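You operate a simulated robot arm through the tools that you are given. There is no shell and no other tool. Be economical: measure what you need, move in short steps, check, and stop when the job is done.

The job below is to be done with a simulated robot arm. You get a single attempt, and the scene is never put back.

## Task
Seat the black disc, grease its top and stand the stem on it.
Fine: in the valve body; use the orange pad and the grease tin, and put the pad back. Set down upright: orange pad. A coat counts when it lies all over at full strength: go over it till it gets no stronger.

Only the result counts: the job must be done as asked and must still hold three seconds after the hand-in. Knocking over, shifting, dropping, spilling or breaking anything else fails it.

## Robot
A 6-joint arm with a two-finger parallel gripper, fixed in place. Base frame: the origin is at the foot of the arm, x ahead of it, y to its left, z up; the work surface is at about z = 840. Units: mm, degrees, N and s.
With the tool pointing down near the work surface it reaches from about 240 to 640 mm from the base axis. Its first joint turns from -66.0 to 66.0 degrees. Payload 2.7 kg.
Tool frame: the origin (TCP) lies between the finger pads and is the grasp point; the fingertips stand 23 mm ahead of it; z points along the fingers, y is the line along which they close. Largest opening 94 mm; finger width 38, thickness 10; the body of the gripper, 54 by 96 mm, starts 39 mm behind the TCP.
Orientation is that of the tool frame in the base frame, as a unit quaternion [w, x, y, z]. With the fingers straight down and closing along the base's y, the tool's x points along the base's -x, its y along +y and its z along -z.

## Interface
- The arm moves only by the tool jog_arm. Its argument "deltas" is a list of rows, each an object of numbers (a shift or turn left out is 0, a gripper value left out holds the last): "gripper": the closure in counts, from 0 (fully open) to 255 (shut); "dx", "dy", "dz": the shift along the tool's x, y, z in mm; "rx", "ry", "rz": the turn, a rotation vector about the tool's x, y, z in degrees. In form: [{"gripper": .., "dx": .., "dy": .., "dz": .., "rx": .., "ry": .., "rz": ..}, ...]. A call has 1 to 12 rows; each row shifts and turns the commanded pose from where the row before left it, along the tool's axes as they then stand. A row lasts 0.2 s, in which the tool goes at most 50 mm and 8.6 degrees; a call with a longer step from one row to the next is refused whole, and so is a gripper value outside its range. A pose out of reach is approached as far as the arm can. The call stops where the force on the tool passes 70 N (or 10 N more than at its start, if that is more) or the arm is blocked; 0.2 s more then pass. Each finger travels about 45 mm/s and halts on what it meets, pressing with about 24 N; the grip force reading is that of the motor and also rises with nothing between the fingers. The clock runs only during rows and for 0.2 s after the last one: add rows that do not move to give the fingers time. It gives the time, the measured TCP pose, the force on the tool (base axes), the opening and the grip force at its end, in the units of the frame above (readings bear some noise), with the torque about the TCP (base axes, N m) and any sound that the robot's microphone picked up.
- Cameras (640 x 400 px; columns grow to the right, rows downward): "scene" is fixed at [81.2, -432.5, 1410.9]; the picture's right is [0.74, -0.67, 0.00], its down [-0.33, -0.36, -0.87] and it looks along [0.59, 0.65, -0.49] (base axes); focal length 320 px, centre (320, 200). "wrist" rides on the gripper at [86, 16, -74] in the tool frame; the picture's right is [-0.18, 0.98, 0.00], its down [-0.58, -0.11, -0.81] and it looks along [-0.79, -0.15, 0.59] (tool axes); focal length 243 px, centre (320, 200). There is no depth. A picture from a camera that has moved, and an enlarged one, comes with that camera's place and axes in the base frame and with its lens.
- get_image(camera): a new picture of that camera. No time passes.
- close_up(camera, box): a new picture of the part [left, top, right, bottom] of that camera's present view, enlarged. No time passes.
- close_job(): hands the job in; it is judged then, once.

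Work in short steps. Places have to be worked out from the pictures, the camera data and where the tool is seen: move nearer, look again, correct. Check each grasp and each placing, and mend what went wrong. You have 120 turns and 64 pictures in all, those below and enlarged ones among them. Open the gripper and draw the arm clear of the work before you hand the job in, unless the task says otherwise; then end with one line.

The tools are called after ">>>" as name(argument=value, ...) on one line, values as JSON. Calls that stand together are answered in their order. jog_arm: Moves the arm, as the interface text tells. Its arguments: {"type":"object","properties":{"deltas":{"type":"array","items":{"type":"object","properties":{"gripper":{"type":"number"},"dx":{"type":"number"},"dy":{"type":"number"},"dz":{"type":"number"},"rx":{"type":"number"},"ry":{"type":"number"},"rz":{"type":"number"}}}}},"required":["deltas"]} The other tools are called the same way: get_image (camera) takes a picture; close_up (camera, box) takes an enlarged picture of a part of a camera's view; close_job () hands the job in.

At the start:

```text
t: 0.0
tcp_pos: [373.8, 16.5, 1165.9]
ee_rot: [0.0, 0.001, 1.0, 0.0]
wrist_force: [0.6, 0.4, 0.3]
moment: [0.01, -0.01, -0.01]
finger_gap: 93.8
grip_force: 0.0
```

scene: 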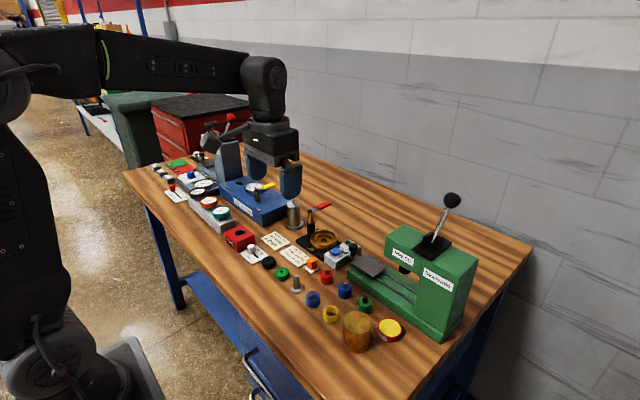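
wrist: 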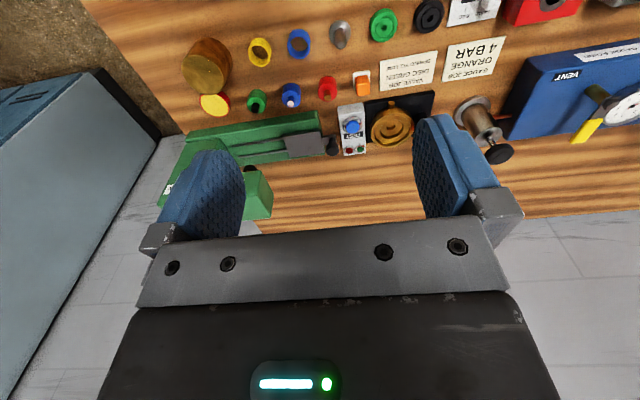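

I'll look closer at the work area in both cameras to identify the objects.

>>> close_up(camera="scene", box=[220, 180, 420, 360])

>>> close_up(camera="wrist", box=[160, 0, 540, 220])

>>> close_up(camera="scene", box=[140, 110, 320, 260])

```text
2.22 times, centred on (320, 270) of scene
camera zoom: at [81.2, -432.5, 1410.9], right [0.74, -0.67, 0.0], down [-0.33, -0.36, -0.87], along [0.59, 0.65, -0.49], focal length 710 px, centre (320, 44)
```

zoom: 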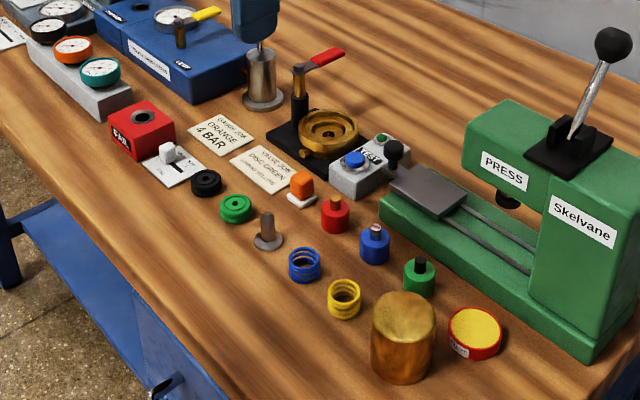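

```text
1.68 times, centred on (350, 110) of wrist
camera zoom: at [288.4, 32.6, 1242.1], right [0.18, 0.98, 0.0], down [0.58, -0.11, 0.81], along [0.79, -0.15, -0.59], focal length 409 px, centre (270, 352)
```

zoom: 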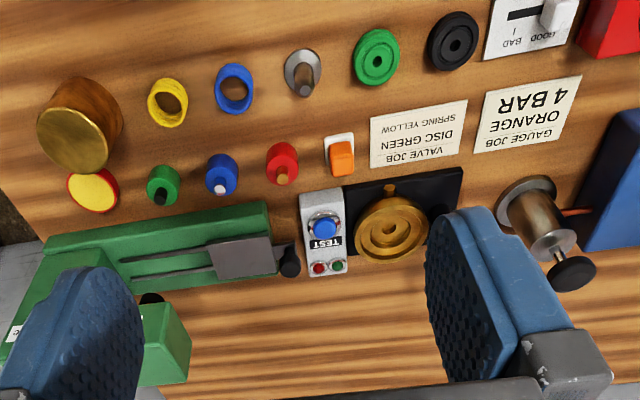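

```text
2.67 times, centred on (230, 185) of scene
camera zoom: at [81.2, -432.5, 1410.9], right [0.74, -0.67, 0.0], down [-0.33, -0.36, -0.87], along [0.59, 0.65, -0.49], focal length 853 px, centre (560, 240)
```

zoom: 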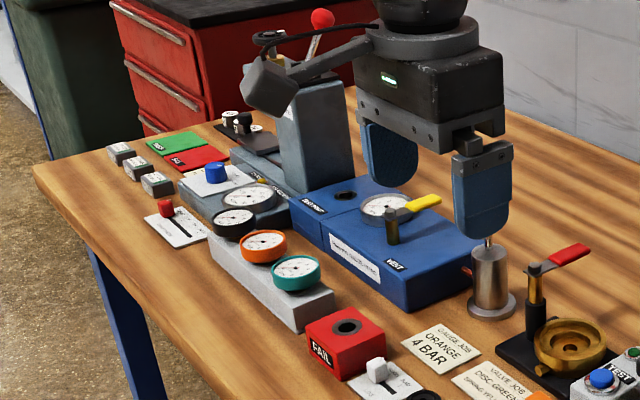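

Rough fixes: black disc ≈ (429,154), stem ≈ (427,34), orange pad ≈ (499,61), valve body ≈ (585,109), tin ≈ (494,-192). I move lower to look more closely.

>>> jog_arm(deltas=[{"dx": -13.2, "dy": 13.7, "dz": 33}, {"dx": -13.2, "dy": 13.7, "dz": 33}, {"dx": -13.2, "dy": 13.7, "dz": 33}, {"dx": -13.2, "dy": 13.7, "dz": 33}, {"dx": -13.2, "dy": 13.7, "dz": 33}, {}])

>>> get_image(camera="wrist")

>>> close_up(camera="scene", box=[260, 190, 380, 290])

```text
t: 1.4
tcp_pos: [441.1, 85.5, 1001.0]
ee_rot: [0.001, 0.0, 1.0, -0.001]
wrist_force: [-0.6, -0.6, -0.8]
moment: [-0.02, -0.02, 0.02]
finger_gap: 94.0
grip_force: 0.0
```

```text
58 pictures are left
camera wrist: at [354.8, 101.9, 1076.1], right [0.18, 0.98, 0.0], down [0.58, -0.11, 0.81], along [0.79, -0.15, -0.59], focal length 243 px, centre (320, 200)
```

wrist: 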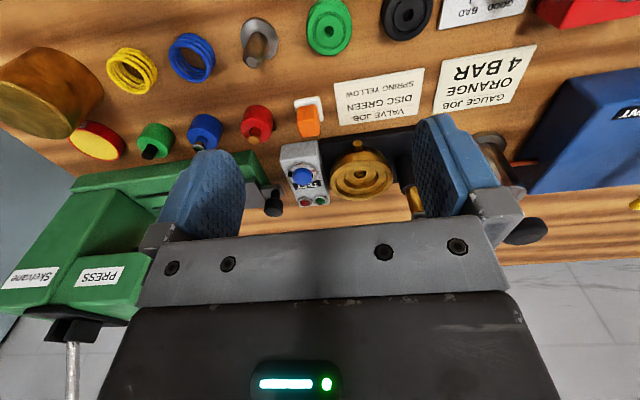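

```text
4.00 times, centred on (320, 240) of scene
camera zoom: at [81.2, -432.5, 1410.9], right [0.74, -0.67, 0.0], down [-0.33, -0.36, -0.87], along [0.59, 0.65, -0.49], focal length 1279 px, centre (320, 40)
```

zoom: 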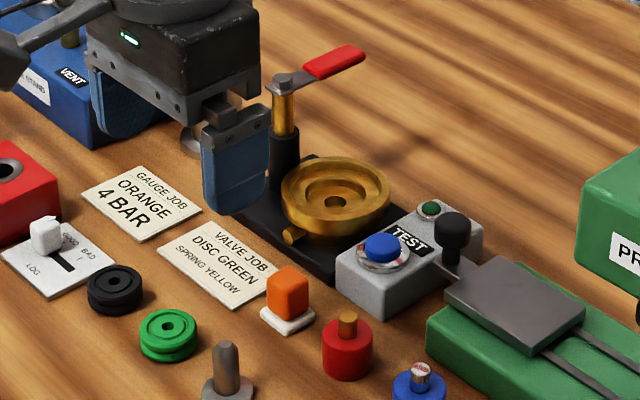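

The valve body is a brass cup near (587,110), rim about z=874, with a post and red handle next to it. I'll move to view it from above, between the fingers.

>>> jog_arm(deltas=[{"dx": -20, "dy": 5, "dz": -10}, {"dx": -20, "dy": 5, "dz": -10}, {"dx": -20, "dy": 5, "dz": -10}, {}])

>>> close_up(camera="wrist", box=[200, 40, 480, 220])

>>> close_up(camera="scene", box=[310, 200, 365, 250])

```text
t: 2.4
tcp_pos: [501.1, 100.2, 1031.0]
ee_rot: [0.0, 0.0, 1.0, 0.0]
wrist_force: [0.3, 0.0, -0.5]
moment: [-0.02, -0.01, 0.01]
finger_gap: 94.0
grip_force: 0.0
```

```text
2.22 times, centred on (340, 130) of wrist
camera zoom: at [415.1, 115.7, 1106.5], right [0.18, 0.98, 0.0], down [0.58, -0.11, 0.81], along [0.79, -0.15, -0.59], focal length 539 px, centre (276, 356)
```

zoom: 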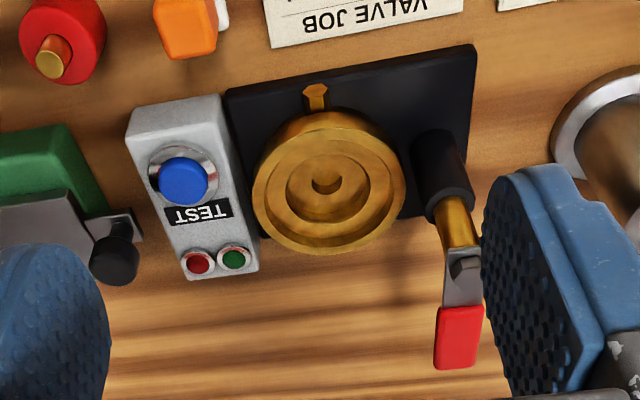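

```text
8.00 times, centred on (338, 225) of scene
camera zoom: at [81.2, -432.5, 1410.9], right [0.74, -0.67, 0.0], down [-0.33, -0.36, -0.87], along [0.59, 0.65, -0.49], focal length 2558 px, centre (180, 0)
```

zoom: 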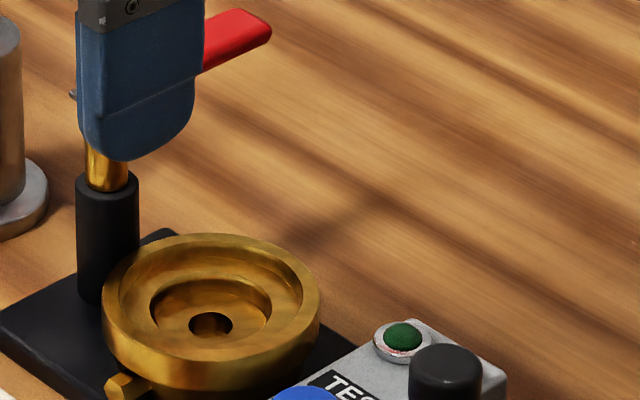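

Valve cup: outer ⌀≈77, bore ≈59, inner pocket ≈44. I now look closely at the black disc, stem, pad and tin.

>>> close_up(camera="scene", box=[255, 250, 315, 295])

>>> close_up(camera="scene", box=[300, 250, 410, 355])

```text
8.89 times, centred on (285, 272) of scene
camera zoom: at [81.2, -432.5, 1410.9], right [0.74, -0.67, 0.0], down [-0.33, -0.36, -0.87], along [0.59, 0.65, -0.49], focal length 2842 px, centre (631, -444)
```

zoom: 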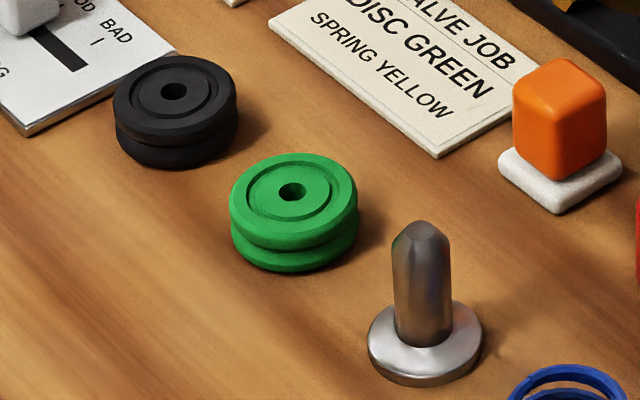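

```text
3.81 times, centred on (355, 302) of scene
camera zoom: at [81.2, -432.5, 1410.9], right [0.74, -0.67, 0.0], down [-0.33, -0.36, -0.87], along [0.59, 0.65, -0.49], focal length 1218 px, centre (187, -190)
```

zoom: 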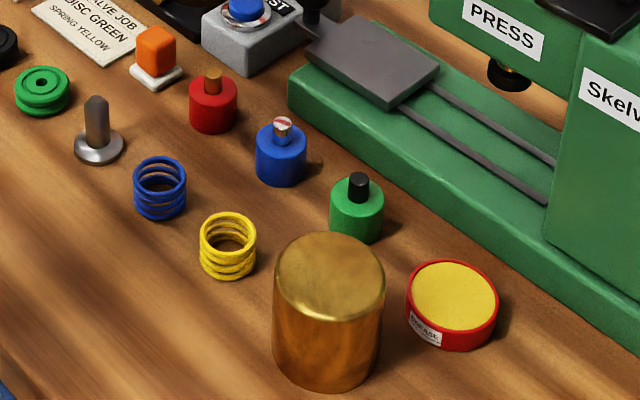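

The disc is about ⌀38 × 13 mm at (428.5,154.8), and the cup floor is about 11 mm below the rim. I'll turn the tool by −90° so the fingers close along x, which keeps the gripper body away from the post and lever.

>>> jog_arm(deltas=[{"rz": -8.1818}, {"rz": -8.1818}, {"rz": -8.1818}, {"rz": -8.1818}, {"rz": -8.1818}, {"rz": -8.1818}, {"rz": -8.1818}, {"rz": -8.1818}, {"rz": -8.1818}, {"rz": -8.1818}, {"rz": -8.1818}, {}])

```text
t: 5.0
tcp_pos: [500.3, 101.2, 1031.8]
ee_rot: [0.0, 0.708, -0.706, 0.0]
wrist_force: [1.2, -0.3, -0.1]
moment: [0.01, -0.01, -0.01]
finger_gap: 94.0
grip_force: 0.1
```

The tool x axis now points along −y and the tool y axis along −x. I'll move above the black disc.

>>> jog_arm(deltas=[{"dx": -17.9, "dy": 23.9, "dz": 30.6}, {"dx": -17.9, "dy": 23.9, "dz": 30.6}, {"dx": -17.9, "dy": 23.9, "dz": 30.6}, {}])

>>> get_image(camera="wrist")

```text
t: 6.0
tcp_pos: [429.1, 153.2, 940.2]
ee_rot: [0.001, -0.707, 0.707, 0.0]
wrist_force: [0.3, 0.0, -0.7]
moment: [0.0, 0.01, -0.01]
finger_gap: 93.8
grip_force: 0.1
```

```text
52 pictures are left
camera wrist: at [413.6, 67.2, 1015.5], right [-0.98, 0.18, 0.0], down [0.11, 0.58, 0.81], along [0.15, 0.79, -0.59], focal length 243 px, centre (320, 200)
```

wrist: 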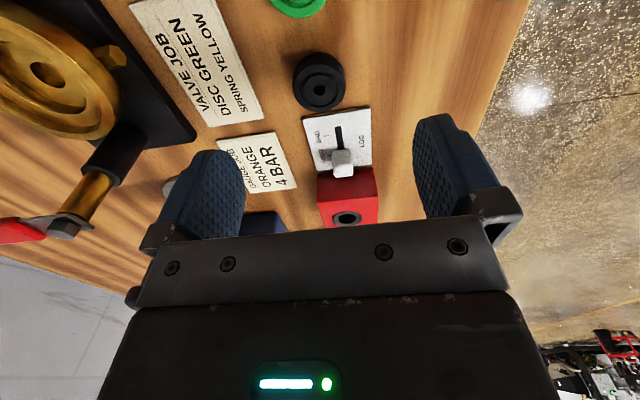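

The disc's hole is seen at about (428.7,155.5), which agrees with the scene estimate. I'll lower so the tips overlap about 5 mm of the disc's rim, then close.

>>> jog_arm(deltas=[{"dx": -2, "dy": 0.4, "dz": 30}, {"dz": 30}, {"dz": 9.7}, {}])

>>> close_up(camera="scene", box=[230, 220, 310, 280])

```text
t: 7.0
tcp_pos: [428.2, 155.9, 871.1]
ee_rot: [0.0, 0.708, -0.707, 0.0]
wrist_force: [-0.6, -0.1, 0.8]
moment: [0.02, 0.01, -0.01]
finger_gap: 94.1
grip_force: 0.3
```

```text
6.67 times, centred on (270, 250) of scene
camera zoom: at [81.2, -432.5, 1410.9], right [0.74, -0.67, 0.0], down [-0.33, -0.36, -0.87], along [0.59, 0.65, -0.49], focal length 2131 px, centre (653, -133)
```

zoom: 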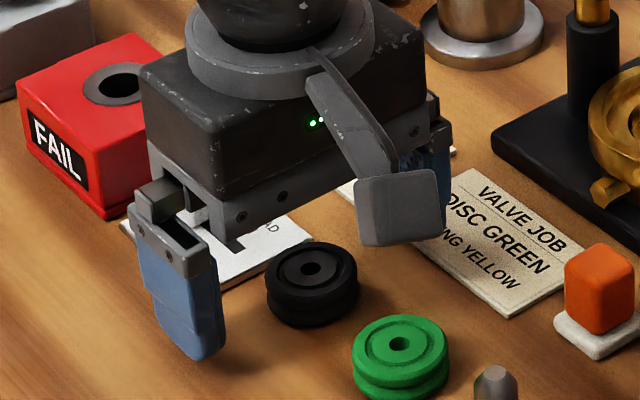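

The fingers straddle the disc, so I close.

>>> jog_arm(deltas=[{"gripper": 255}, {}, {}, {}, {}, {}])

>>> close_up(camera="scene", box=[230, 220, 310, 280])

```text
t: 8.4
tcp_pos: [426.9, 156.1, 871.6]
ee_rot: [0.0, -0.707, 0.707, 0.0]
wrist_force: [-1.5, 0.3, 1.1]
moment: [-0.02, 0.07, 0.0]
finger_gap: 35.0
grip_force: 24.0
```

```text
6.67 times, centred on (270, 250) of scene
camera zoom: at [81.2, -432.6, 1410.9], right [0.74, -0.67, 0.0], down [-0.33, -0.36, -0.87], along [0.59, 0.65, -0.49], focal length 2131 px, centre (653, -133)
```

zoom: 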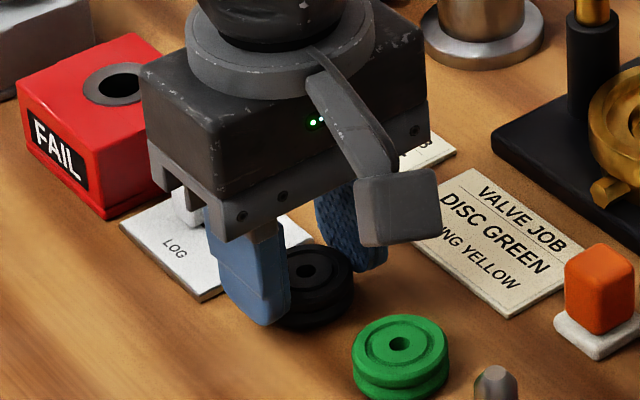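

Gap is 35 with firm grip force, so the disc is held. I lift and check.

>>> jog_arm(deltas=[{"dz": -20}, {"dz": -30}, {"dz": -30}, {}])

>>> close_up(camera="scene", box=[230, 170, 310, 280])

>>> get_image(camera="wrist")

```text
t: 9.4
tcp_pos: [426.9, 156.2, 952.8]
ee_rot: [0.001, 0.708, -0.707, 0.0]
wrist_force: [-0.2, -0.1, 0.2]
moment: [0.0, 0.04, 0.03]
finger_gap: 35.0
grip_force: 24.0
```

```text
3.64 times, centred on (270, 225) of scene
camera zoom: at [81.2, -432.5, 1410.9], right [0.74, -0.67, 0.0], down [-0.33, -0.36, -0.87], along [0.59, 0.65, -0.49], focal length 1163 px, centre (502, 109)
```

zoom: 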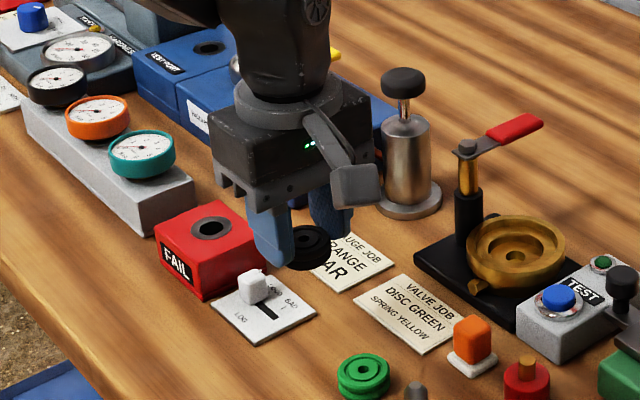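

```text
48 pictures are left
camera wrist: at [413.1, 69.6, 1027.2], right [-0.98, 0.18, 0.0], down [0.11, 0.58, 0.81], along [0.15, 0.79, -0.59], focal length 243 px, centre (320, 200)
```

wrist: 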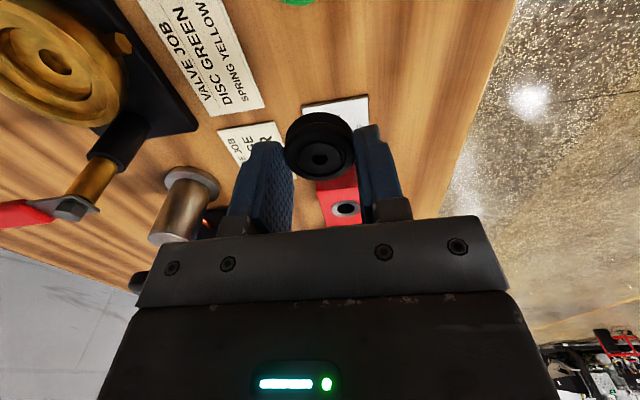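

The disc is held level. I move it over the valve body, y first and then x, to check alignment from above.

>>> jog_arm(deltas=[{"dx": 23, "dz": -9}, {"dx": 23, "dz": -9}, {"dy": -40}, {"dy": -40}, {"dy": -40}, {"dy": -40}, {}, {}])

>>> get_image(camera="wrist")

>>> close_up(camera="scene", box=[290, 160, 390, 260])

```text
t: 11.2
tcp_pos: [587.5, 111.7, 966.6]
ee_rot: [0.0, -0.707, 0.707, 0.0]
wrist_force: [0.4, 0.2, -1.4]
moment: [0.0, 0.02, -0.01]
finger_gap: 35.0
grip_force: 24.3
```

```text
47 pictures are left
camera wrist: at [572.2, 25.4, 1042.2], right [-0.98, 0.18, 0.0], down [0.11, 0.58, 0.81], along [0.15, 0.79, -0.59], focal length 243 px, centre (320, 200)
```

wrist: 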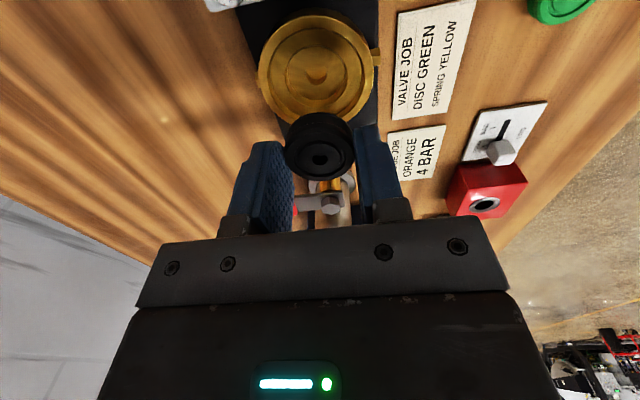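

```text
4.00 times, centred on (340, 210) of scene
camera zoom: at [81.2, -432.5, 1410.9], right [0.74, -0.67, 0.0], down [-0.33, -0.36, -0.87], along [0.59, 0.65, -0.49], focal length 1279 px, centre (240, 160)
```

zoom: 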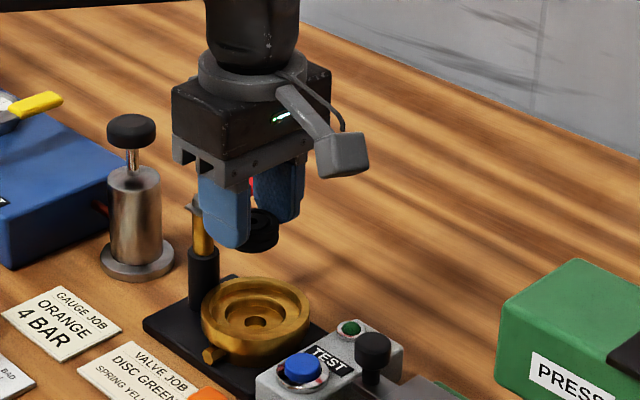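

Zooming in on the cup to fix its centre more accurately.

>>> close_up(camera="wrist", box=[240, 0, 400, 180])

>>> close_up(camera="scene", box=[325, 210, 375, 250])

```text
2.22 times, centred on (320, 90) of wrist
camera zoom: at [572.2, 25.4, 1042.2], right [-0.98, 0.18, 0.0], down [0.11, 0.58, 0.81], along [0.15, 0.79, -0.59], focal length 539 px, centre (320, 444)
```

zoom: 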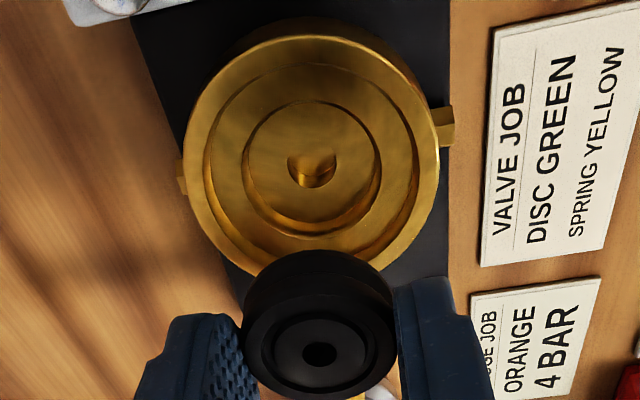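

```text
10.00 times, centred on (350, 230) of scene
camera zoom: at [81.2, -432.5, 1410.9], right [0.74, -0.67, 0.0], down [-0.33, -0.36, -0.87], along [0.59, 0.65, -0.49], focal length 3197 px, centre (20, -100)
```

zoom: 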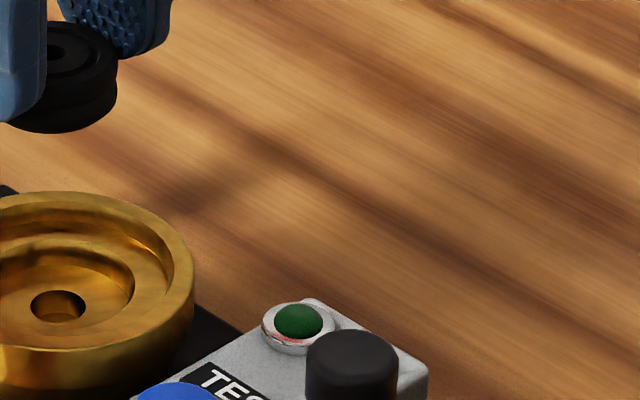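

Cup centre works out to about (588.3,110.5) after correcting for perspective and bias. I'll lower until the disc is just above the rim and check again.

>>> jog_arm(deltas=[{"dx": 1.2, "dy": -0.8, "dz": 20}, {"dz": 20}, {"dz": 17}, {}, {}])

>>> close_up(camera="wrist", box=[240, 0, 400, 180])

>>> close_up(camera="scene", box=[310, 195, 370, 250])

```text
t: 12.4
tcp_pos: [587.6, 107.9, 909.6]
ee_rot: [0.0, -0.707, 0.707, 0.0]
wrist_force: [-0.4, -0.1, -1.1]
moment: [0.01, -0.03, 0.0]
finger_gap: 35.2
grip_force: 24.4
```

```text
2.22 times, centred on (320, 90) of wrist
camera zoom: at [573.1, 22.0, 985.8], right [-0.98, 0.18, 0.0], down [0.11, 0.58, 0.81], along [0.15, 0.79, -0.59], focal length 539 px, centre (320, 444)
```

zoom: 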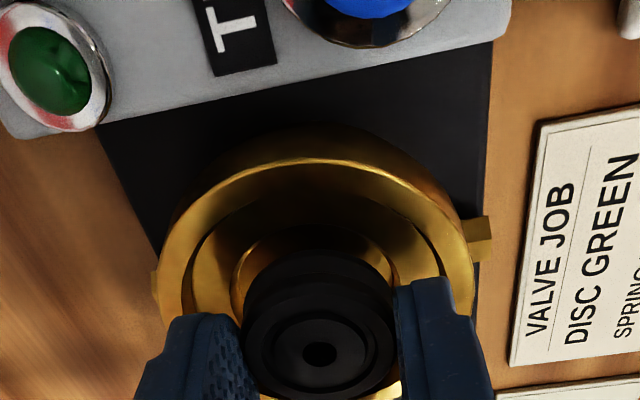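

```text
7.27 times, centred on (340, 222) of scene
camera zoom: at [81.2, -432.5, 1410.9], right [0.74, -0.67, 0.0], down [-0.33, -0.36, -0.87], along [0.59, 0.65, -0.49], focal length 2325 px, centre (174, 36)
```

zoom: 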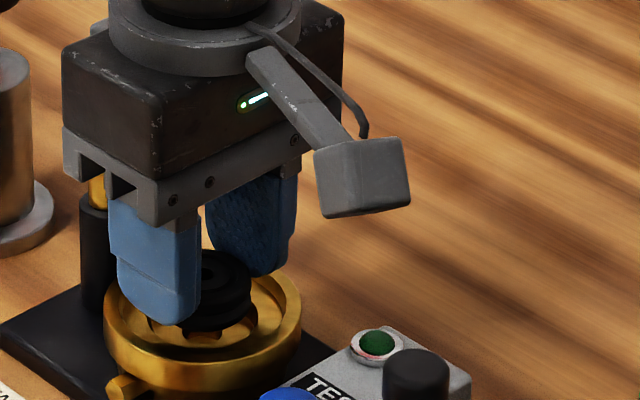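

The disc is concentric with the pocket to about 1 mm. I nudge +1 mm in y and lower gently, watching the force.

>>> jog_arm(deltas=[{"dx": -1, "dz": 4}, {"dz": 3}, {"dz": 2}, {"dz": 2}, {}])

>>> close_up(camera="wrist", box=[240, 0, 400, 180])

```text
t: 13.6
tcp_pos: [589.0, 109.6, 902.6]
ee_rot: [-0.002, 0.707, -0.707, 0.001]
wrist_force: [0.6, -1.1, 12.5]
moment: [0.23, 0.33, 0.03]
finger_gap: 35.1
grip_force: 24.5
```

```text
2.22 times, centred on (320, 90) of wrist
camera zoom: at [573.5, 22.8, 977.0], right [-0.98, 0.18, 0.0], down [0.11, 0.58, 0.81], along [0.15, 0.79, -0.59], focal length 539 px, centre (320, 444)
```

zoom: 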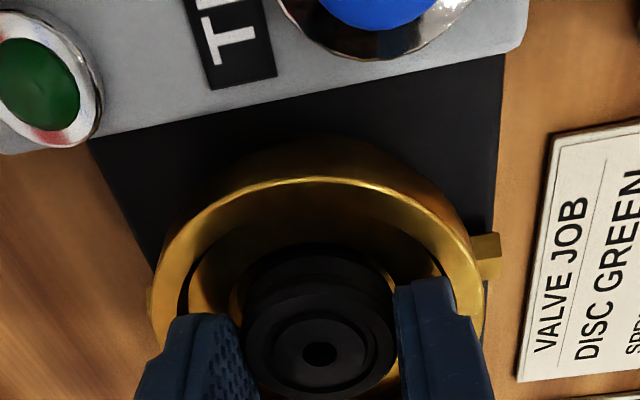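

Contact at TCP z≈902.6 looks like a finger corner on the rim, since the moment puts it at (−28,+21). The rim is therefore at about z=880, with the disc inside the pocket 1–2 mm above the floor. I'll lift slightly, centre by (+0.7,+1), release, and look.

>>> jog_arm(deltas=[{"dz": -5.4}, {"dx": -1, "dy": -0.7}, {}, {"gripper": 200}, {"gripper": 130}, {}, {}])

>>> close_up(camera="wrist", box=[240, 0, 400, 180])

```text
t: 15.2
tcp_pos: [590.4, 109.8, 905.3]
ee_rot: [-0.001, -0.707, 0.707, 0.0]
wrist_force: [0.4, -0.4, 1.1]
moment: [0.0, -0.03, 0.0]
finger_gap: 45.9
grip_force: 0.1
```

```text
2.22 times, centred on (320, 90) of wrist
camera zoom: at [573.8, 24.3, 981.0], right [-0.98, 0.18, 0.0], down [0.11, 0.58, 0.81], along [0.15, 0.79, -0.59], focal length 539 px, centre (320, 444)
```

zoom: 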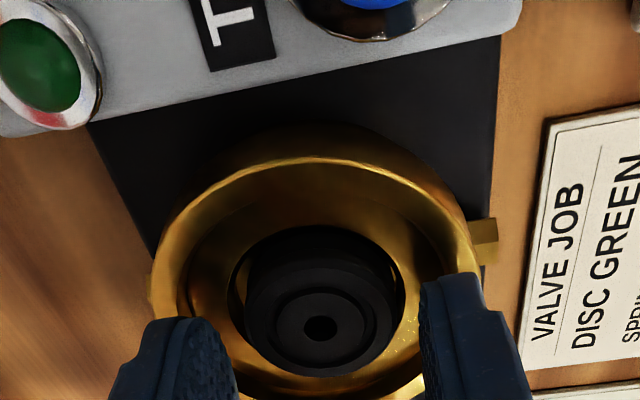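

The disc appears in the pocket, roughly concentric. I raise and verify from the scene.

>>> jog_arm(deltas=[{"dz": -20}, {"dz": -30, "gripper": 0}, {"dz": -20}, {}])

>>> close_up(camera="scene", box=[310, 205, 365, 250])

>>> close_up(camera="wrist", box=[240, 0, 400, 140])

```text
t: 16.2
tcp_pos: [587.2, 111.0, 975.0]
ee_rot: [0.0, -0.707, 0.707, 0.0]
wrist_force: [-0.5, 0.5, 0.8]
moment: [-0.04, 0.02, 0.02]
finger_gap: 94.0
grip_force: 0.2
```

```text
8.89 times, centred on (338, 228) of scene
camera zoom: at [81.2, -432.5, 1410.9], right [0.74, -0.67, 0.0], down [-0.33, -0.36, -0.87], along [0.59, 0.65, -0.49], focal length 2842 px, centre (164, -44)
```

zoom: 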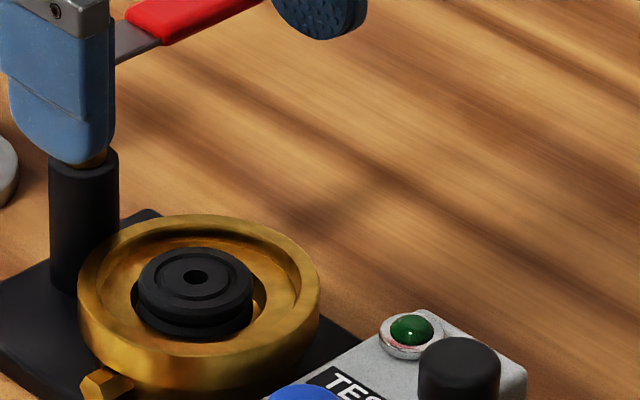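

```text
2.86 times, centred on (320, 70) of wrist
camera zoom: at [572.6, 24.9, 1051.1], right [-0.98, 0.18, 0.0], down [0.11, 0.58, 0.81], along [0.15, 0.79, -0.59], focal length 693 px, centre (320, 571)
```

zoom: 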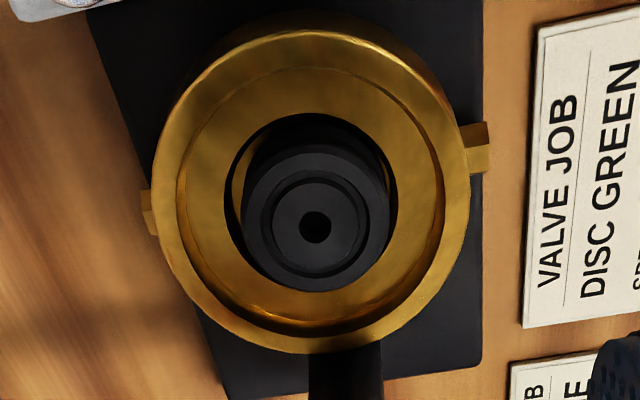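

The disc is seated in the pocket and flat. Next I move above the orange pad for a look.

>>> jog_arm(deltas=[{"dx": 19, "dy": 32, "dz": 5}, {"dx": 19, "dy": 32, "dz": 5}, {"dx": 18.5, "dy": 31, "dz": 5}, {}, {}])

>>> close_up(camera="wrist", box=[220, 0, 420, 180])

>>> close_up(camera="scene", box=[295, 245, 325, 280])

```text
t: 17.4
tcp_pos: [494.1, 55.5, 962.1]
ee_rot: [0.0, 0.707, -0.707, 0.001]
wrist_force: [-0.2, -0.4, 0.0]
moment: [0.0, -0.01, -0.02]
finger_gap: 93.9
grip_force: 0.1
```

```text
2.22 times, centred on (320, 90) of wrist
camera zoom: at [480.1, -31.6, 1037.2], right [-0.98, 0.18, 0.0], down [0.11, 0.58, 0.81], along [0.15, 0.79, -0.59], focal length 539 px, centre (320, 444)
```

zoom: 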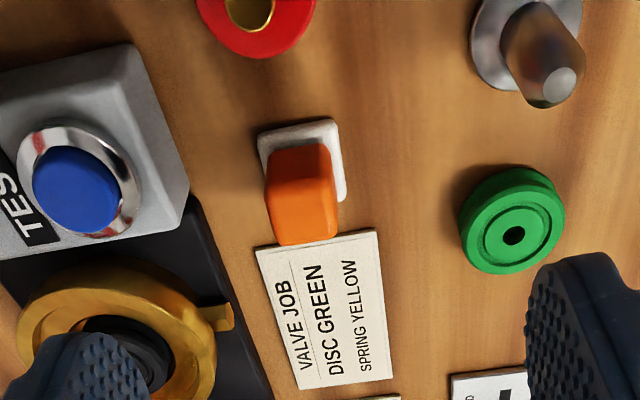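

```text
11.43 times, centred on (310, 262) of scene
camera zoom: at [81.2, -432.6, 1410.9], right [0.74, -0.67, 0.0], down [-0.33, -0.36, -0.87], along [0.59, 0.65, -0.49], focal length 3654 px, centre (434, -514)
```

zoom: 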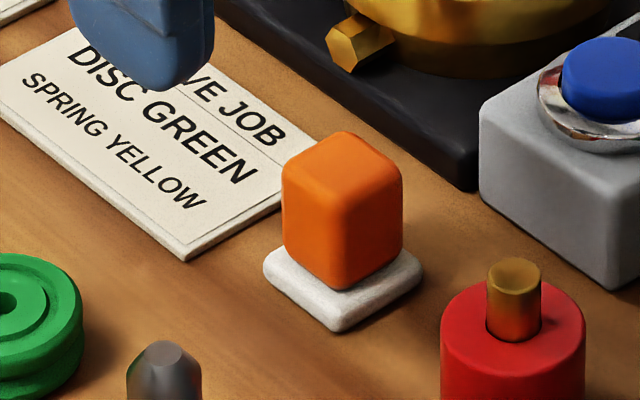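

Pad centre is about (501.3,61), with its orange block ~19 mm wide from z≈847 to 871. I pre-close to about 36 mm to miss the TEST box, then descend partway and check.

>>> jog_arm(deltas=[{"gripper": 157, "dx": -7, "dy": -7.2}, {}, {}, {"dz": 30}, {"dz": 25}, {}])

>>> close_up(camera="wrist", box=[220, 40, 420, 220])

>>> close_up(camera="scene", box=[280, 230, 340, 285])

```text
t: 18.8
tcp_pos: [503.1, 61.9, 906.7]
ee_rot: [0.0, 0.707, -0.707, 0.0]
wrist_force: [0.2, 0.2, -1.4]
moment: [0.0, 0.01, -0.03]
finger_gap: 36.1
grip_force: 0.1
```

```text
2.22 times, centred on (320, 130) of wrist
camera zoom: at [487.2, -25.3, 981.1], right [-0.98, 0.18, 0.0], down [0.11, 0.58, 0.81], along [0.15, 0.79, -0.59], focal length 539 px, centre (320, 356)
```

zoom: 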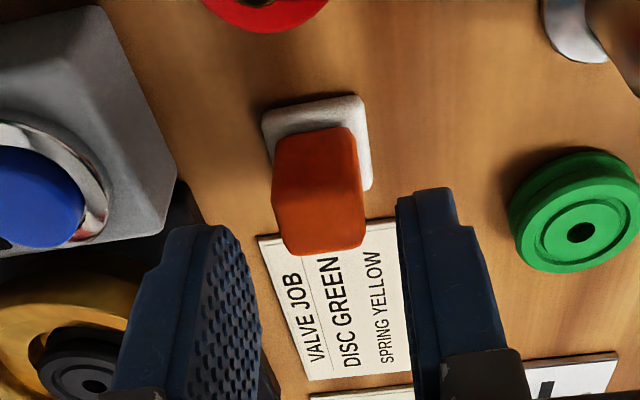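

```text
7.27 times, centred on (310, 258) of scene
camera zoom: at [81.2, -432.5, 1410.9], right [0.74, -0.67, 0.0], down [-0.33, -0.36, -0.87], along [0.59, 0.65, -0.49], focal length 2325 px, centre (393, -218)
```

zoom: 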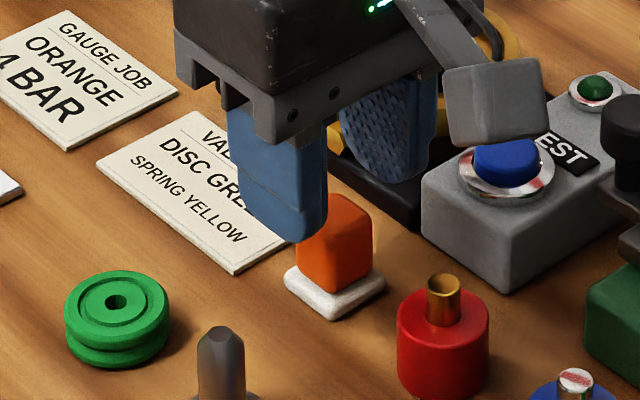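

The block is centred between the fingers and nearly square to them. I descend and close on it.

>>> jog_arm(deltas=[{"dz": 15, "dx": -0.5}, {"dz": 14.5}, {}, {"gripper": 255}, {}, {}, {}])

>>> close_up(camera="scene", box=[280, 230, 340, 285])

```text
t: 20.4
tcp_pos: [502.2, 61.7, 876.8]
ee_rot: [0.0, 0.707, -0.707, 0.0]
wrist_force: [-0.4, -0.3, 0.3]
moment: [0.01, 0.01, -0.01]
finger_gap: 20.8
grip_force: 24.1
```

```text
7.27 times, centred on (310, 258) of scene
camera zoom: at [81.2, -432.5, 1410.9], right [0.74, -0.67, 0.0], down [-0.33, -0.36, -0.87], along [0.59, 0.65, -0.49], focal length 2325 px, centre (393, -218)
```

zoom: 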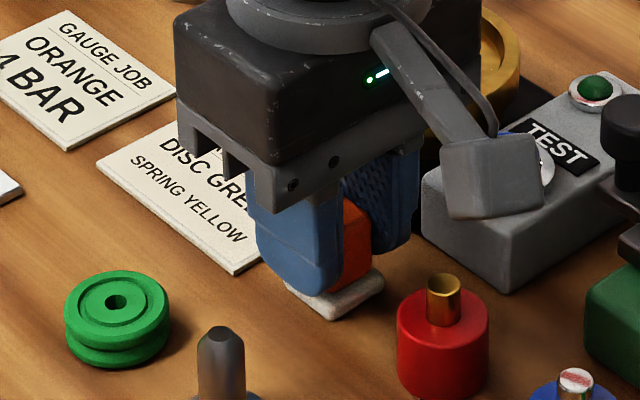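

The pad is gripped (gap 20.8). I lift and turn the tool back to 0° yaw, so the gripper body stays clear of the press column (front face x≈550) near the tin.

>>> jog_arm(deltas=[{"dz": -20}, {"dz": -40}, {"dz": -40}, {}])

>>> jog_arm(deltas=[{"rz": 8.1818}, {"rz": 8.1818}, {"rz": 8.1818}, {"rz": 8.1818}, {"rz": 8.1818}, {"rz": 8.1818}, {"rz": 8.1818}, {"rz": 8.1818}, {"rz": 8.1818}, {"rz": 8.1818}, {"rz": 8.1818}, {}])

```text
t: 21.4
tcp_pos: [501.3, 62.6, 976.6]
ee_rot: [-0.001, 0.707, -0.707, 0.0]
wrist_force: [0.6, -0.7, -0.4]
moment: [-0.01, -0.01, 0.01]
finger_gap: 20.9
grip_force: 23.9
```

```text
t: 24.0
tcp_pos: [502.5, 60.7, 975.8]
ee_rot: [0.0, 0.001, 1.0, 0.0]
wrist_force: [0.9, -1.0, -0.2]
moment: [0.01, 0.0, 0.0]
finger_gap: 21.1
grip_force: 23.9
```

Now I move toward the tin, stopping short to look.

>>> jog_arm(deltas=[{"dx": 10, "dy": -40}, {"dx": 10, "dy": -40}, {"dx": 5, "dy": -40}, {"dy": -40}, {"dy": -40}, {}])

>>> get_image(camera="wrist")

>>> close_up(camera="scene", box=[320, 240, 460, 360])

```text
t: 25.4
tcp_pos: [478.6, -140.9, 976.5]
ee_rot: [0.0, -0.001, 1.0, 0.0]
wrist_force: [-1.3, 0.9, -0.1]
moment: [0.03, -0.01, 0.01]
finger_gap: 20.9
grip_force: 24.3
```

```text
32 pictures are left
camera wrist: at [393.0, -124.2, 1052.4], right [0.18, 0.98, 0.0], down [0.58, -0.11, 0.81], along [0.79, -0.15, -0.59], focal length 243 px, centre (320, 200)
```

wrist: 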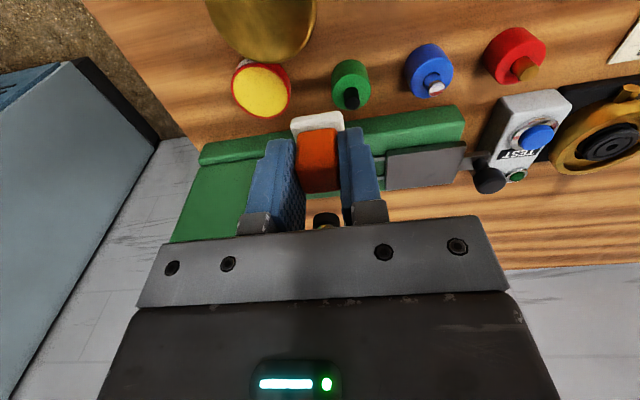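

```text
3.33 times, centred on (390, 300) of scene
camera zoom: at [81.2, -432.6, 1410.9], right [0.74, -0.67, 0.0], down [-0.33, -0.36, -0.87], along [0.59, 0.65, -0.49], focal length 1066 px, centre (87, -133)
```

zoom: 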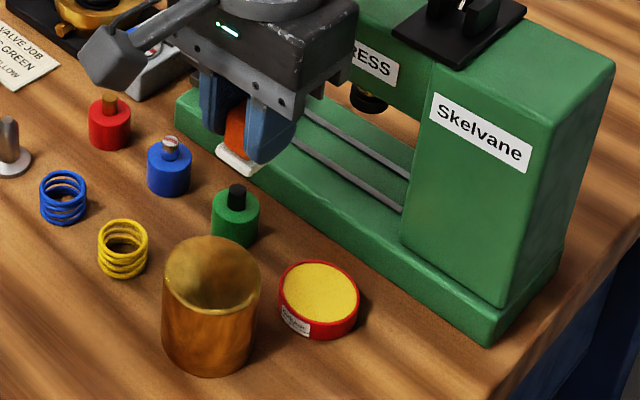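

Tin centre ≈ (492.5,−194), top ≈ z 857. I move over it and lower to ~18 mm above to check alignment.

>>> jog_arm(deltas=[{"dx": -8, "dy": -28}, {"dx": -8.1, "dy": -27.5}, {"dz": 33}, {"dz": 32}, {}, {}])

>>> close_up(camera="wrist", box=[240, 60, 400, 200])

>>> close_up(camera="scene", box=[340, 270, 440, 350])

```text
t: 26.8
tcp_pos: [493.1, -196.2, 909.8]
ee_rot: [0.0, 0.0, 1.0, 0.0]
wrist_force: [0.0, -0.3, 0.1]
moment: [0.02, 0.02, 0.01]
finger_gap: 21.2
grip_force: 24.1
```

```text
2.86 times, centred on (320, 130) of wrist
camera zoom: at [407.5, -180.0, 984.0], right [0.18, 0.98, 0.0], down [0.58, -0.11, 0.81], along [0.79, -0.15, -0.59], focal length 693 px, centre (320, 400)
```

zoom: 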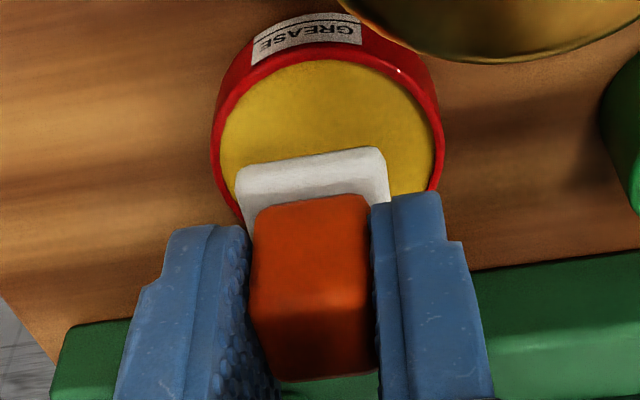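

```text
5.00 times, centred on (390, 310) of scene
camera zoom: at [81.2, -432.6, 1410.9], right [0.74, -0.67, 0.0], down [-0.33, -0.36, -0.87], along [0.59, 0.65, -0.49], focal length 1599 px, centre (-30, -350)
```

zoom: 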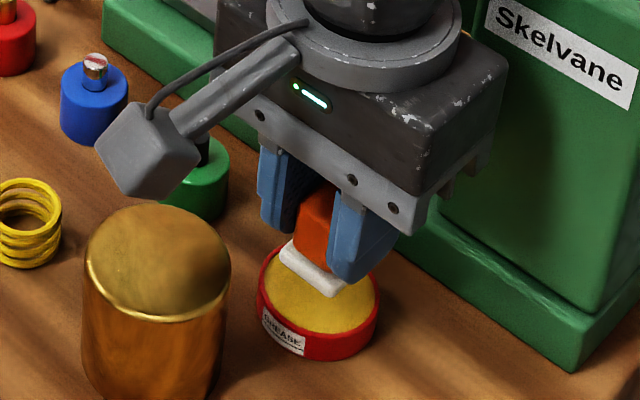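

It's the GREASE tin and the pad is nearly concentric over it. I shift by (+1.5,+1) and lower gently into the grease.

>>> jog_arm(deltas=[{"dx": -1.5, "dy": 1, "dz": 10}, {"dz": 6}, {"dz": 3}, {"dz": 2}, {}])

```text
t: 28.0
tcp_pos: [494.3, -193.2, 892.2]
ee_rot: [0.002, -0.001, 1.0, 0.0]
wrist_force: [-3.1, 0.1, 15.7]
moment: [0.02, 0.14, -0.02]
finger_gap: 20.9
grip_force: 24.4
```

Contact at 15.7 N. I ease off a little and look at whether the pad is in the grease and not on the rim.

>>> jog_arm(deltas=[{"dz": -1.5}, {}])

>>> close_up(camera="wrist", box=[240, 60, 400, 200])

>>> close_up(camera="scene", box=[360, 290, 430, 350])

```text
t: 28.6
tcp_pos: [494.2, -192.8, 892.5]
ee_rot: [0.001, 0.0, 1.0, 0.0]
wrist_force: [1.1, -2.8, 6.8]
moment: [-0.06, -0.05, -0.04]
finger_gap: 21.0
grip_force: 23.7
```

```text
2.86 times, centred on (320, 130) of wrist
camera zoom: at [408.7, -177.3, 966.6], right [0.18, 0.98, 0.0], down [0.58, -0.11, 0.81], along [0.79, -0.15, -0.59], focal length 693 px, centre (320, 400)
```

zoom: 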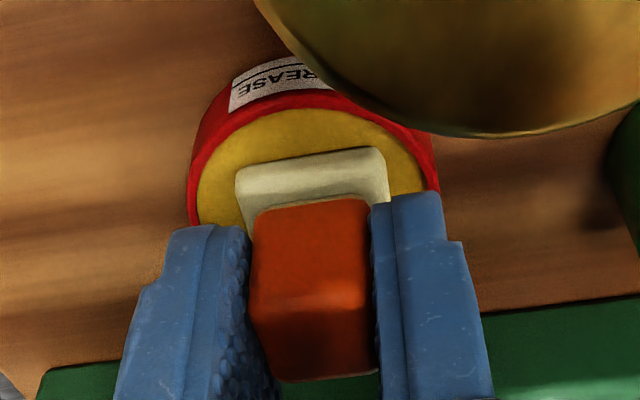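

```text
6.67 times, centred on (395, 320) of scene
camera zoom: at [81.2, -432.6, 1410.9], right [0.74, -0.67, 0.0], down [-0.33, -0.36, -0.87], along [0.59, 0.65, -0.49], focal length 2131 px, centre (-180, -600)
```

zoom: 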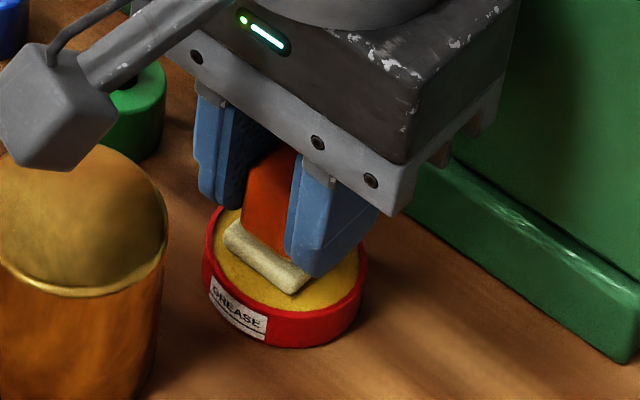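

The pad has taken grease (now yellowish). I lift, travel back, and turn the tool to −90° yaw for the valve.

>>> jog_arm(deltas=[{"dz": -15}, {"dz": -35}, {"dz": -35}, {"dy": 42}, {"dy": 42}, {"dy": 42}, {"dy": 42}, {"dy": 42}, {"dy": 43}, {}])

>>> jog_arm(deltas=[{"rz": -8.1818}, {"rz": -8.1818}, {"rz": -8.1818}, {"rz": -8.1818}, {"rz": -8.1818}, {"rz": -8.1818}, {"rz": -8.1818}, {"rz": -8.1818}, {"rz": -8.1818}, {"rz": -8.1818}, {"rz": -8.1818}, {}])

```text
t: 30.8
tcp_pos: [493.2, 60.4, 977.8]
ee_rot: [0.001, 0.0, 1.0, 0.0]
wrist_force: [0.5, 0.8, -0.1]
moment: [0.0, -0.03, 0.02]
finger_gap: 21.0
grip_force: 24.0
```

```text
t: 33.4
tcp_pos: [494.7, 58.7, 976.1]
ee_rot: [0.0, 0.708, -0.706, 0.0]
wrist_force: [-0.5, -0.5, 0.2]
moment: [0.04, 0.0, -0.01]
finger_gap: 20.9
grip_force: 24.0
```

Now over the valve disc, to a few mm above it for a check.

>>> jog_arm(deltas=[{"dx": -17, "dy": -31.8}, {"dx": -17, "dy": -31.7}, {"dx": -17, "dy": -31.7}, {"dz": 25}, {"dz": 22}, {}, {}])

>>> close_up(camera="wrist", box=[240, 30, 400, 170])

>>> close_up(camera="scene", box=[310, 195, 370, 250])

```text
t: 35.0
tcp_pos: [590.2, 111.2, 929.6]
ee_rot: [0.001, 0.707, -0.707, 0.001]
wrist_force: [0.5, -0.3, -0.4]
moment: [0.0, 0.0, 0.0]
finger_gap: 20.7
grip_force: 23.8
```

```text
2.86 times, centred on (320, 100) of wrist
camera zoom: at [575.1, 25.1, 1005.5], right [-0.98, 0.18, 0.0], down [0.11, 0.58, 0.81], along [0.15, 0.79, -0.59], focal length 693 px, centre (320, 486)
```

zoom: 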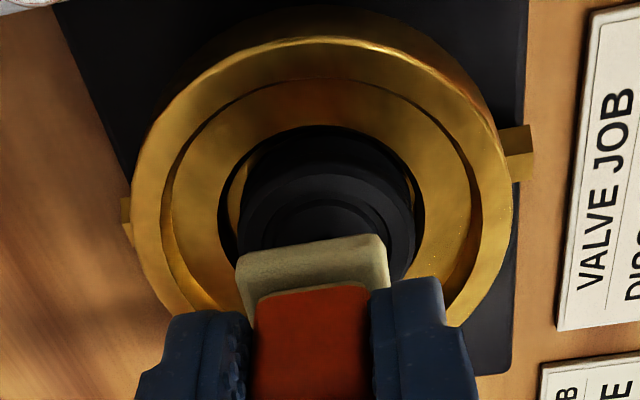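

```text
7.27 times, centred on (340, 222) of scene
camera zoom: at [81.2, -432.5, 1410.9], right [0.74, -0.67, 0.0], down [-0.33, -0.36, -0.87], along [0.59, 0.65, -0.49], focal length 2325 px, centre (174, 36)
```

zoom: 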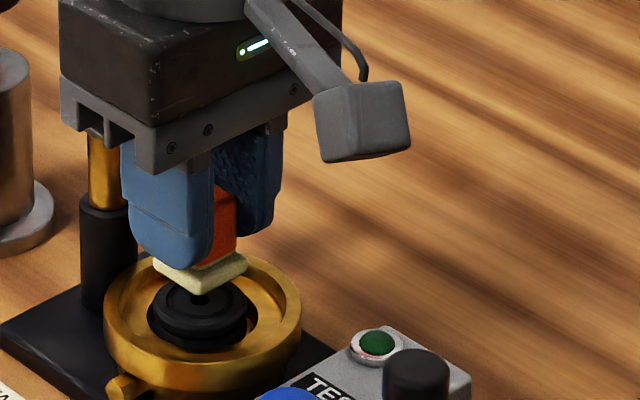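

The pad is centred over the disc. I descend to contact in small steps.

>>> jog_arm(deltas=[{"dy": 0.8, "dz": 6}, {"dz": 2}, {"dz": 1.5}, {}])

```text
t: 36.0
tcp_pos: [589.5, 112.3, 920.0]
ee_rot: [-0.001, 0.707, -0.707, 0.0]
wrist_force: [0.7, -0.2, -0.8]
moment: [0.0, 0.01, 0.01]
finger_gap: 21.1
grip_force: 23.7
```

No contact yet; continue down slowly.

>>> jog_arm(deltas=[{"dz": 1}, {"dz": 1}, {"dz": 1}, {}])

```text
t: 37.0
tcp_pos: [589.8, 110.7, 918.5]
ee_rot: [0.0, 0.707, -0.707, 0.001]
wrist_force: [-1.0, -0.5, 4.0]
moment: [0.03, 0.07, 0.0]
finger_gap: 21.0
grip_force: 23.8
```

Light contact (4 N). I wipe in a square path of ±6 mm.

>>> jog_arm(deltas=[{"dx": 6}, {"dy": 6}, {"dx": -6}, {"dx": -6}, {"dy": -6}, {"dy": -6}, {"dx": 6}, {"dx": 6}, {"dy": 6}, {"dx": -6}, {}])

>>> jog_arm(deltas=[{"dz": -15}, {"dz": -30}, {"dx": 30}, {"dx": 30}, {}])

>>> close_up(camera="scene", box=[315, 205, 365, 245])

```text
t: 39.4
tcp_pos: [587.8, 111.9, 918.0]
ee_rot: [-0.001, -0.707, 0.707, -0.001]
wrist_force: [0.4, -6.6, 9.0]
moment: [-0.31, -0.02, -0.04]
finger_gap: 21.1
grip_force: 23.8
```

```text
t: 40.6
tcp_pos: [587.2, 51.3, 964.1]
ee_rot: [-0.001, 0.707, -0.707, 0.0]
wrist_force: [0.3, 0.2, -0.2]
moment: [-0.02, 0.0, 0.0]
finger_gap: 21.1
grip_force: 24.1
```

```text
10.00 times, centred on (340, 225) of scene
camera zoom: at [81.2, -432.6, 1410.9], right [0.74, -0.67, 0.0], down [-0.33, -0.36, -0.87], along [0.59, 0.65, -0.49], focal length 3197 px, centre (120, -50)
```

zoom: 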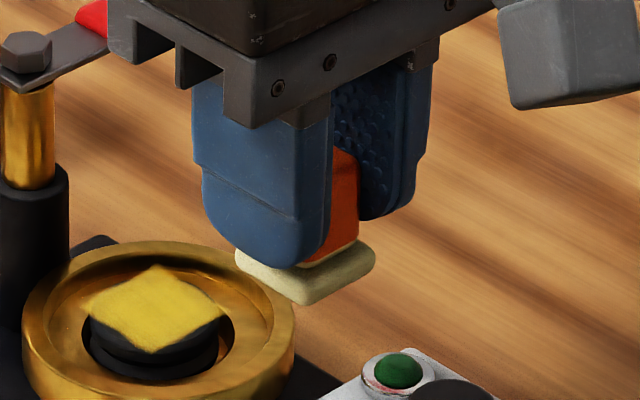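

The coat covers only about one pad footprint, because the disc slid with the pad inside the loose pocket. I go back and use longer strokes (±11 mm) so the pad actually slides over the disc.

>>> jog_arm(deltas=[{"dx": -30}, {"dx": -30}, {"dz": 25}, {"dz": 17}, {"dz": 2}, {"dz": 1}, {}])

>>> jog_arm(deltas=[{"dx": 5.5}, {"dx": 5.5}, {"dx": -7.3}, {"dx": -7.3}, {"dx": -7.4}, {"dx": 11}, {"dy": 5.5}, {"dy": 5.5}, {"dy": -7.3}, {"dy": -7.3}, {"dy": -7.4}, {"dy": 11}])

>>> jog_arm(deltas=[{"dx": 4.5, "dy": 4.5}, {"dx": 4.5, "dy": 4.5}, {"dx": -9, "dy": -9}, {"dx": -9, "dy": -9}, {"dx": 9, "dy": 9}, {"dx": 4.5, "dy": -4.5}, {"dx": 4.5, "dy": -4.5}, {"dx": -9, "dy": 9}, {"dx": -9, "dy": 9}, {"dx": 9, "dy": -9}, {}])

>>> jog_arm(deltas=[{"dz": -15}, {"dz": -30}, {"dx": 30}, {"dx": 30}, {}])

>>> close_up(camera="scene", box=[315, 205, 365, 245])

```text
t: 42.2
tcp_pos: [590.0, 110.8, 918.6]
ee_rot: [-0.001, 0.707, -0.707, 0.001]
wrist_force: [0.0, -0.4, 6.1]
moment: [-0.03, 0.03, -0.01]
finger_gap: 21.0
grip_force: 24.3
```

```text
t: 44.8
tcp_pos: [588.1, 110.4, 917.9]
ee_rot: [-0.001, 0.707, -0.707, 0.001]
wrist_force: [1.5, -0.2, 2.1]
moment: [-0.02, -0.07, -0.03]
finger_gap: 20.9
grip_force: 23.6
```

```text
t: 47.2
tcp_pos: [588.6, 111.8, 917.3]
ee_rot: [-0.001, -0.707, 0.707, 0.0]
wrist_force: [-2.1, 3.4, 5.0]
moment: [0.18, 0.12, 0.03]
finger_gap: 21.0
grip_force: 24.0
```

```text
t: 48.4
tcp_pos: [588.5, 49.6, 961.6]
ee_rot: [-0.001, 0.707, -0.707, 0.0]
wrist_force: [0.2, 0.3, -1.0]
moment: [0.01, -0.03, 0.0]
finger_gap: 21.0
grip_force: 24.0
```

```text
10.00 times, centred on (340, 225) of scene
camera zoom: at [81.2, -432.6, 1410.9], right [0.74, -0.67, 0.0], down [-0.33, -0.36, -0.87], along [0.59, 0.65, -0.49], focal length 3197 px, centre (120, -50)
```

zoom: 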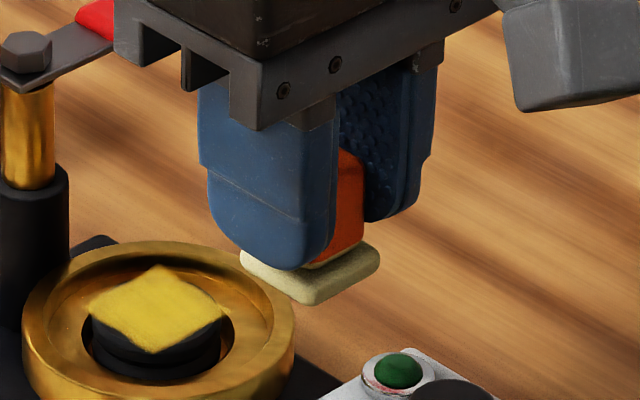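

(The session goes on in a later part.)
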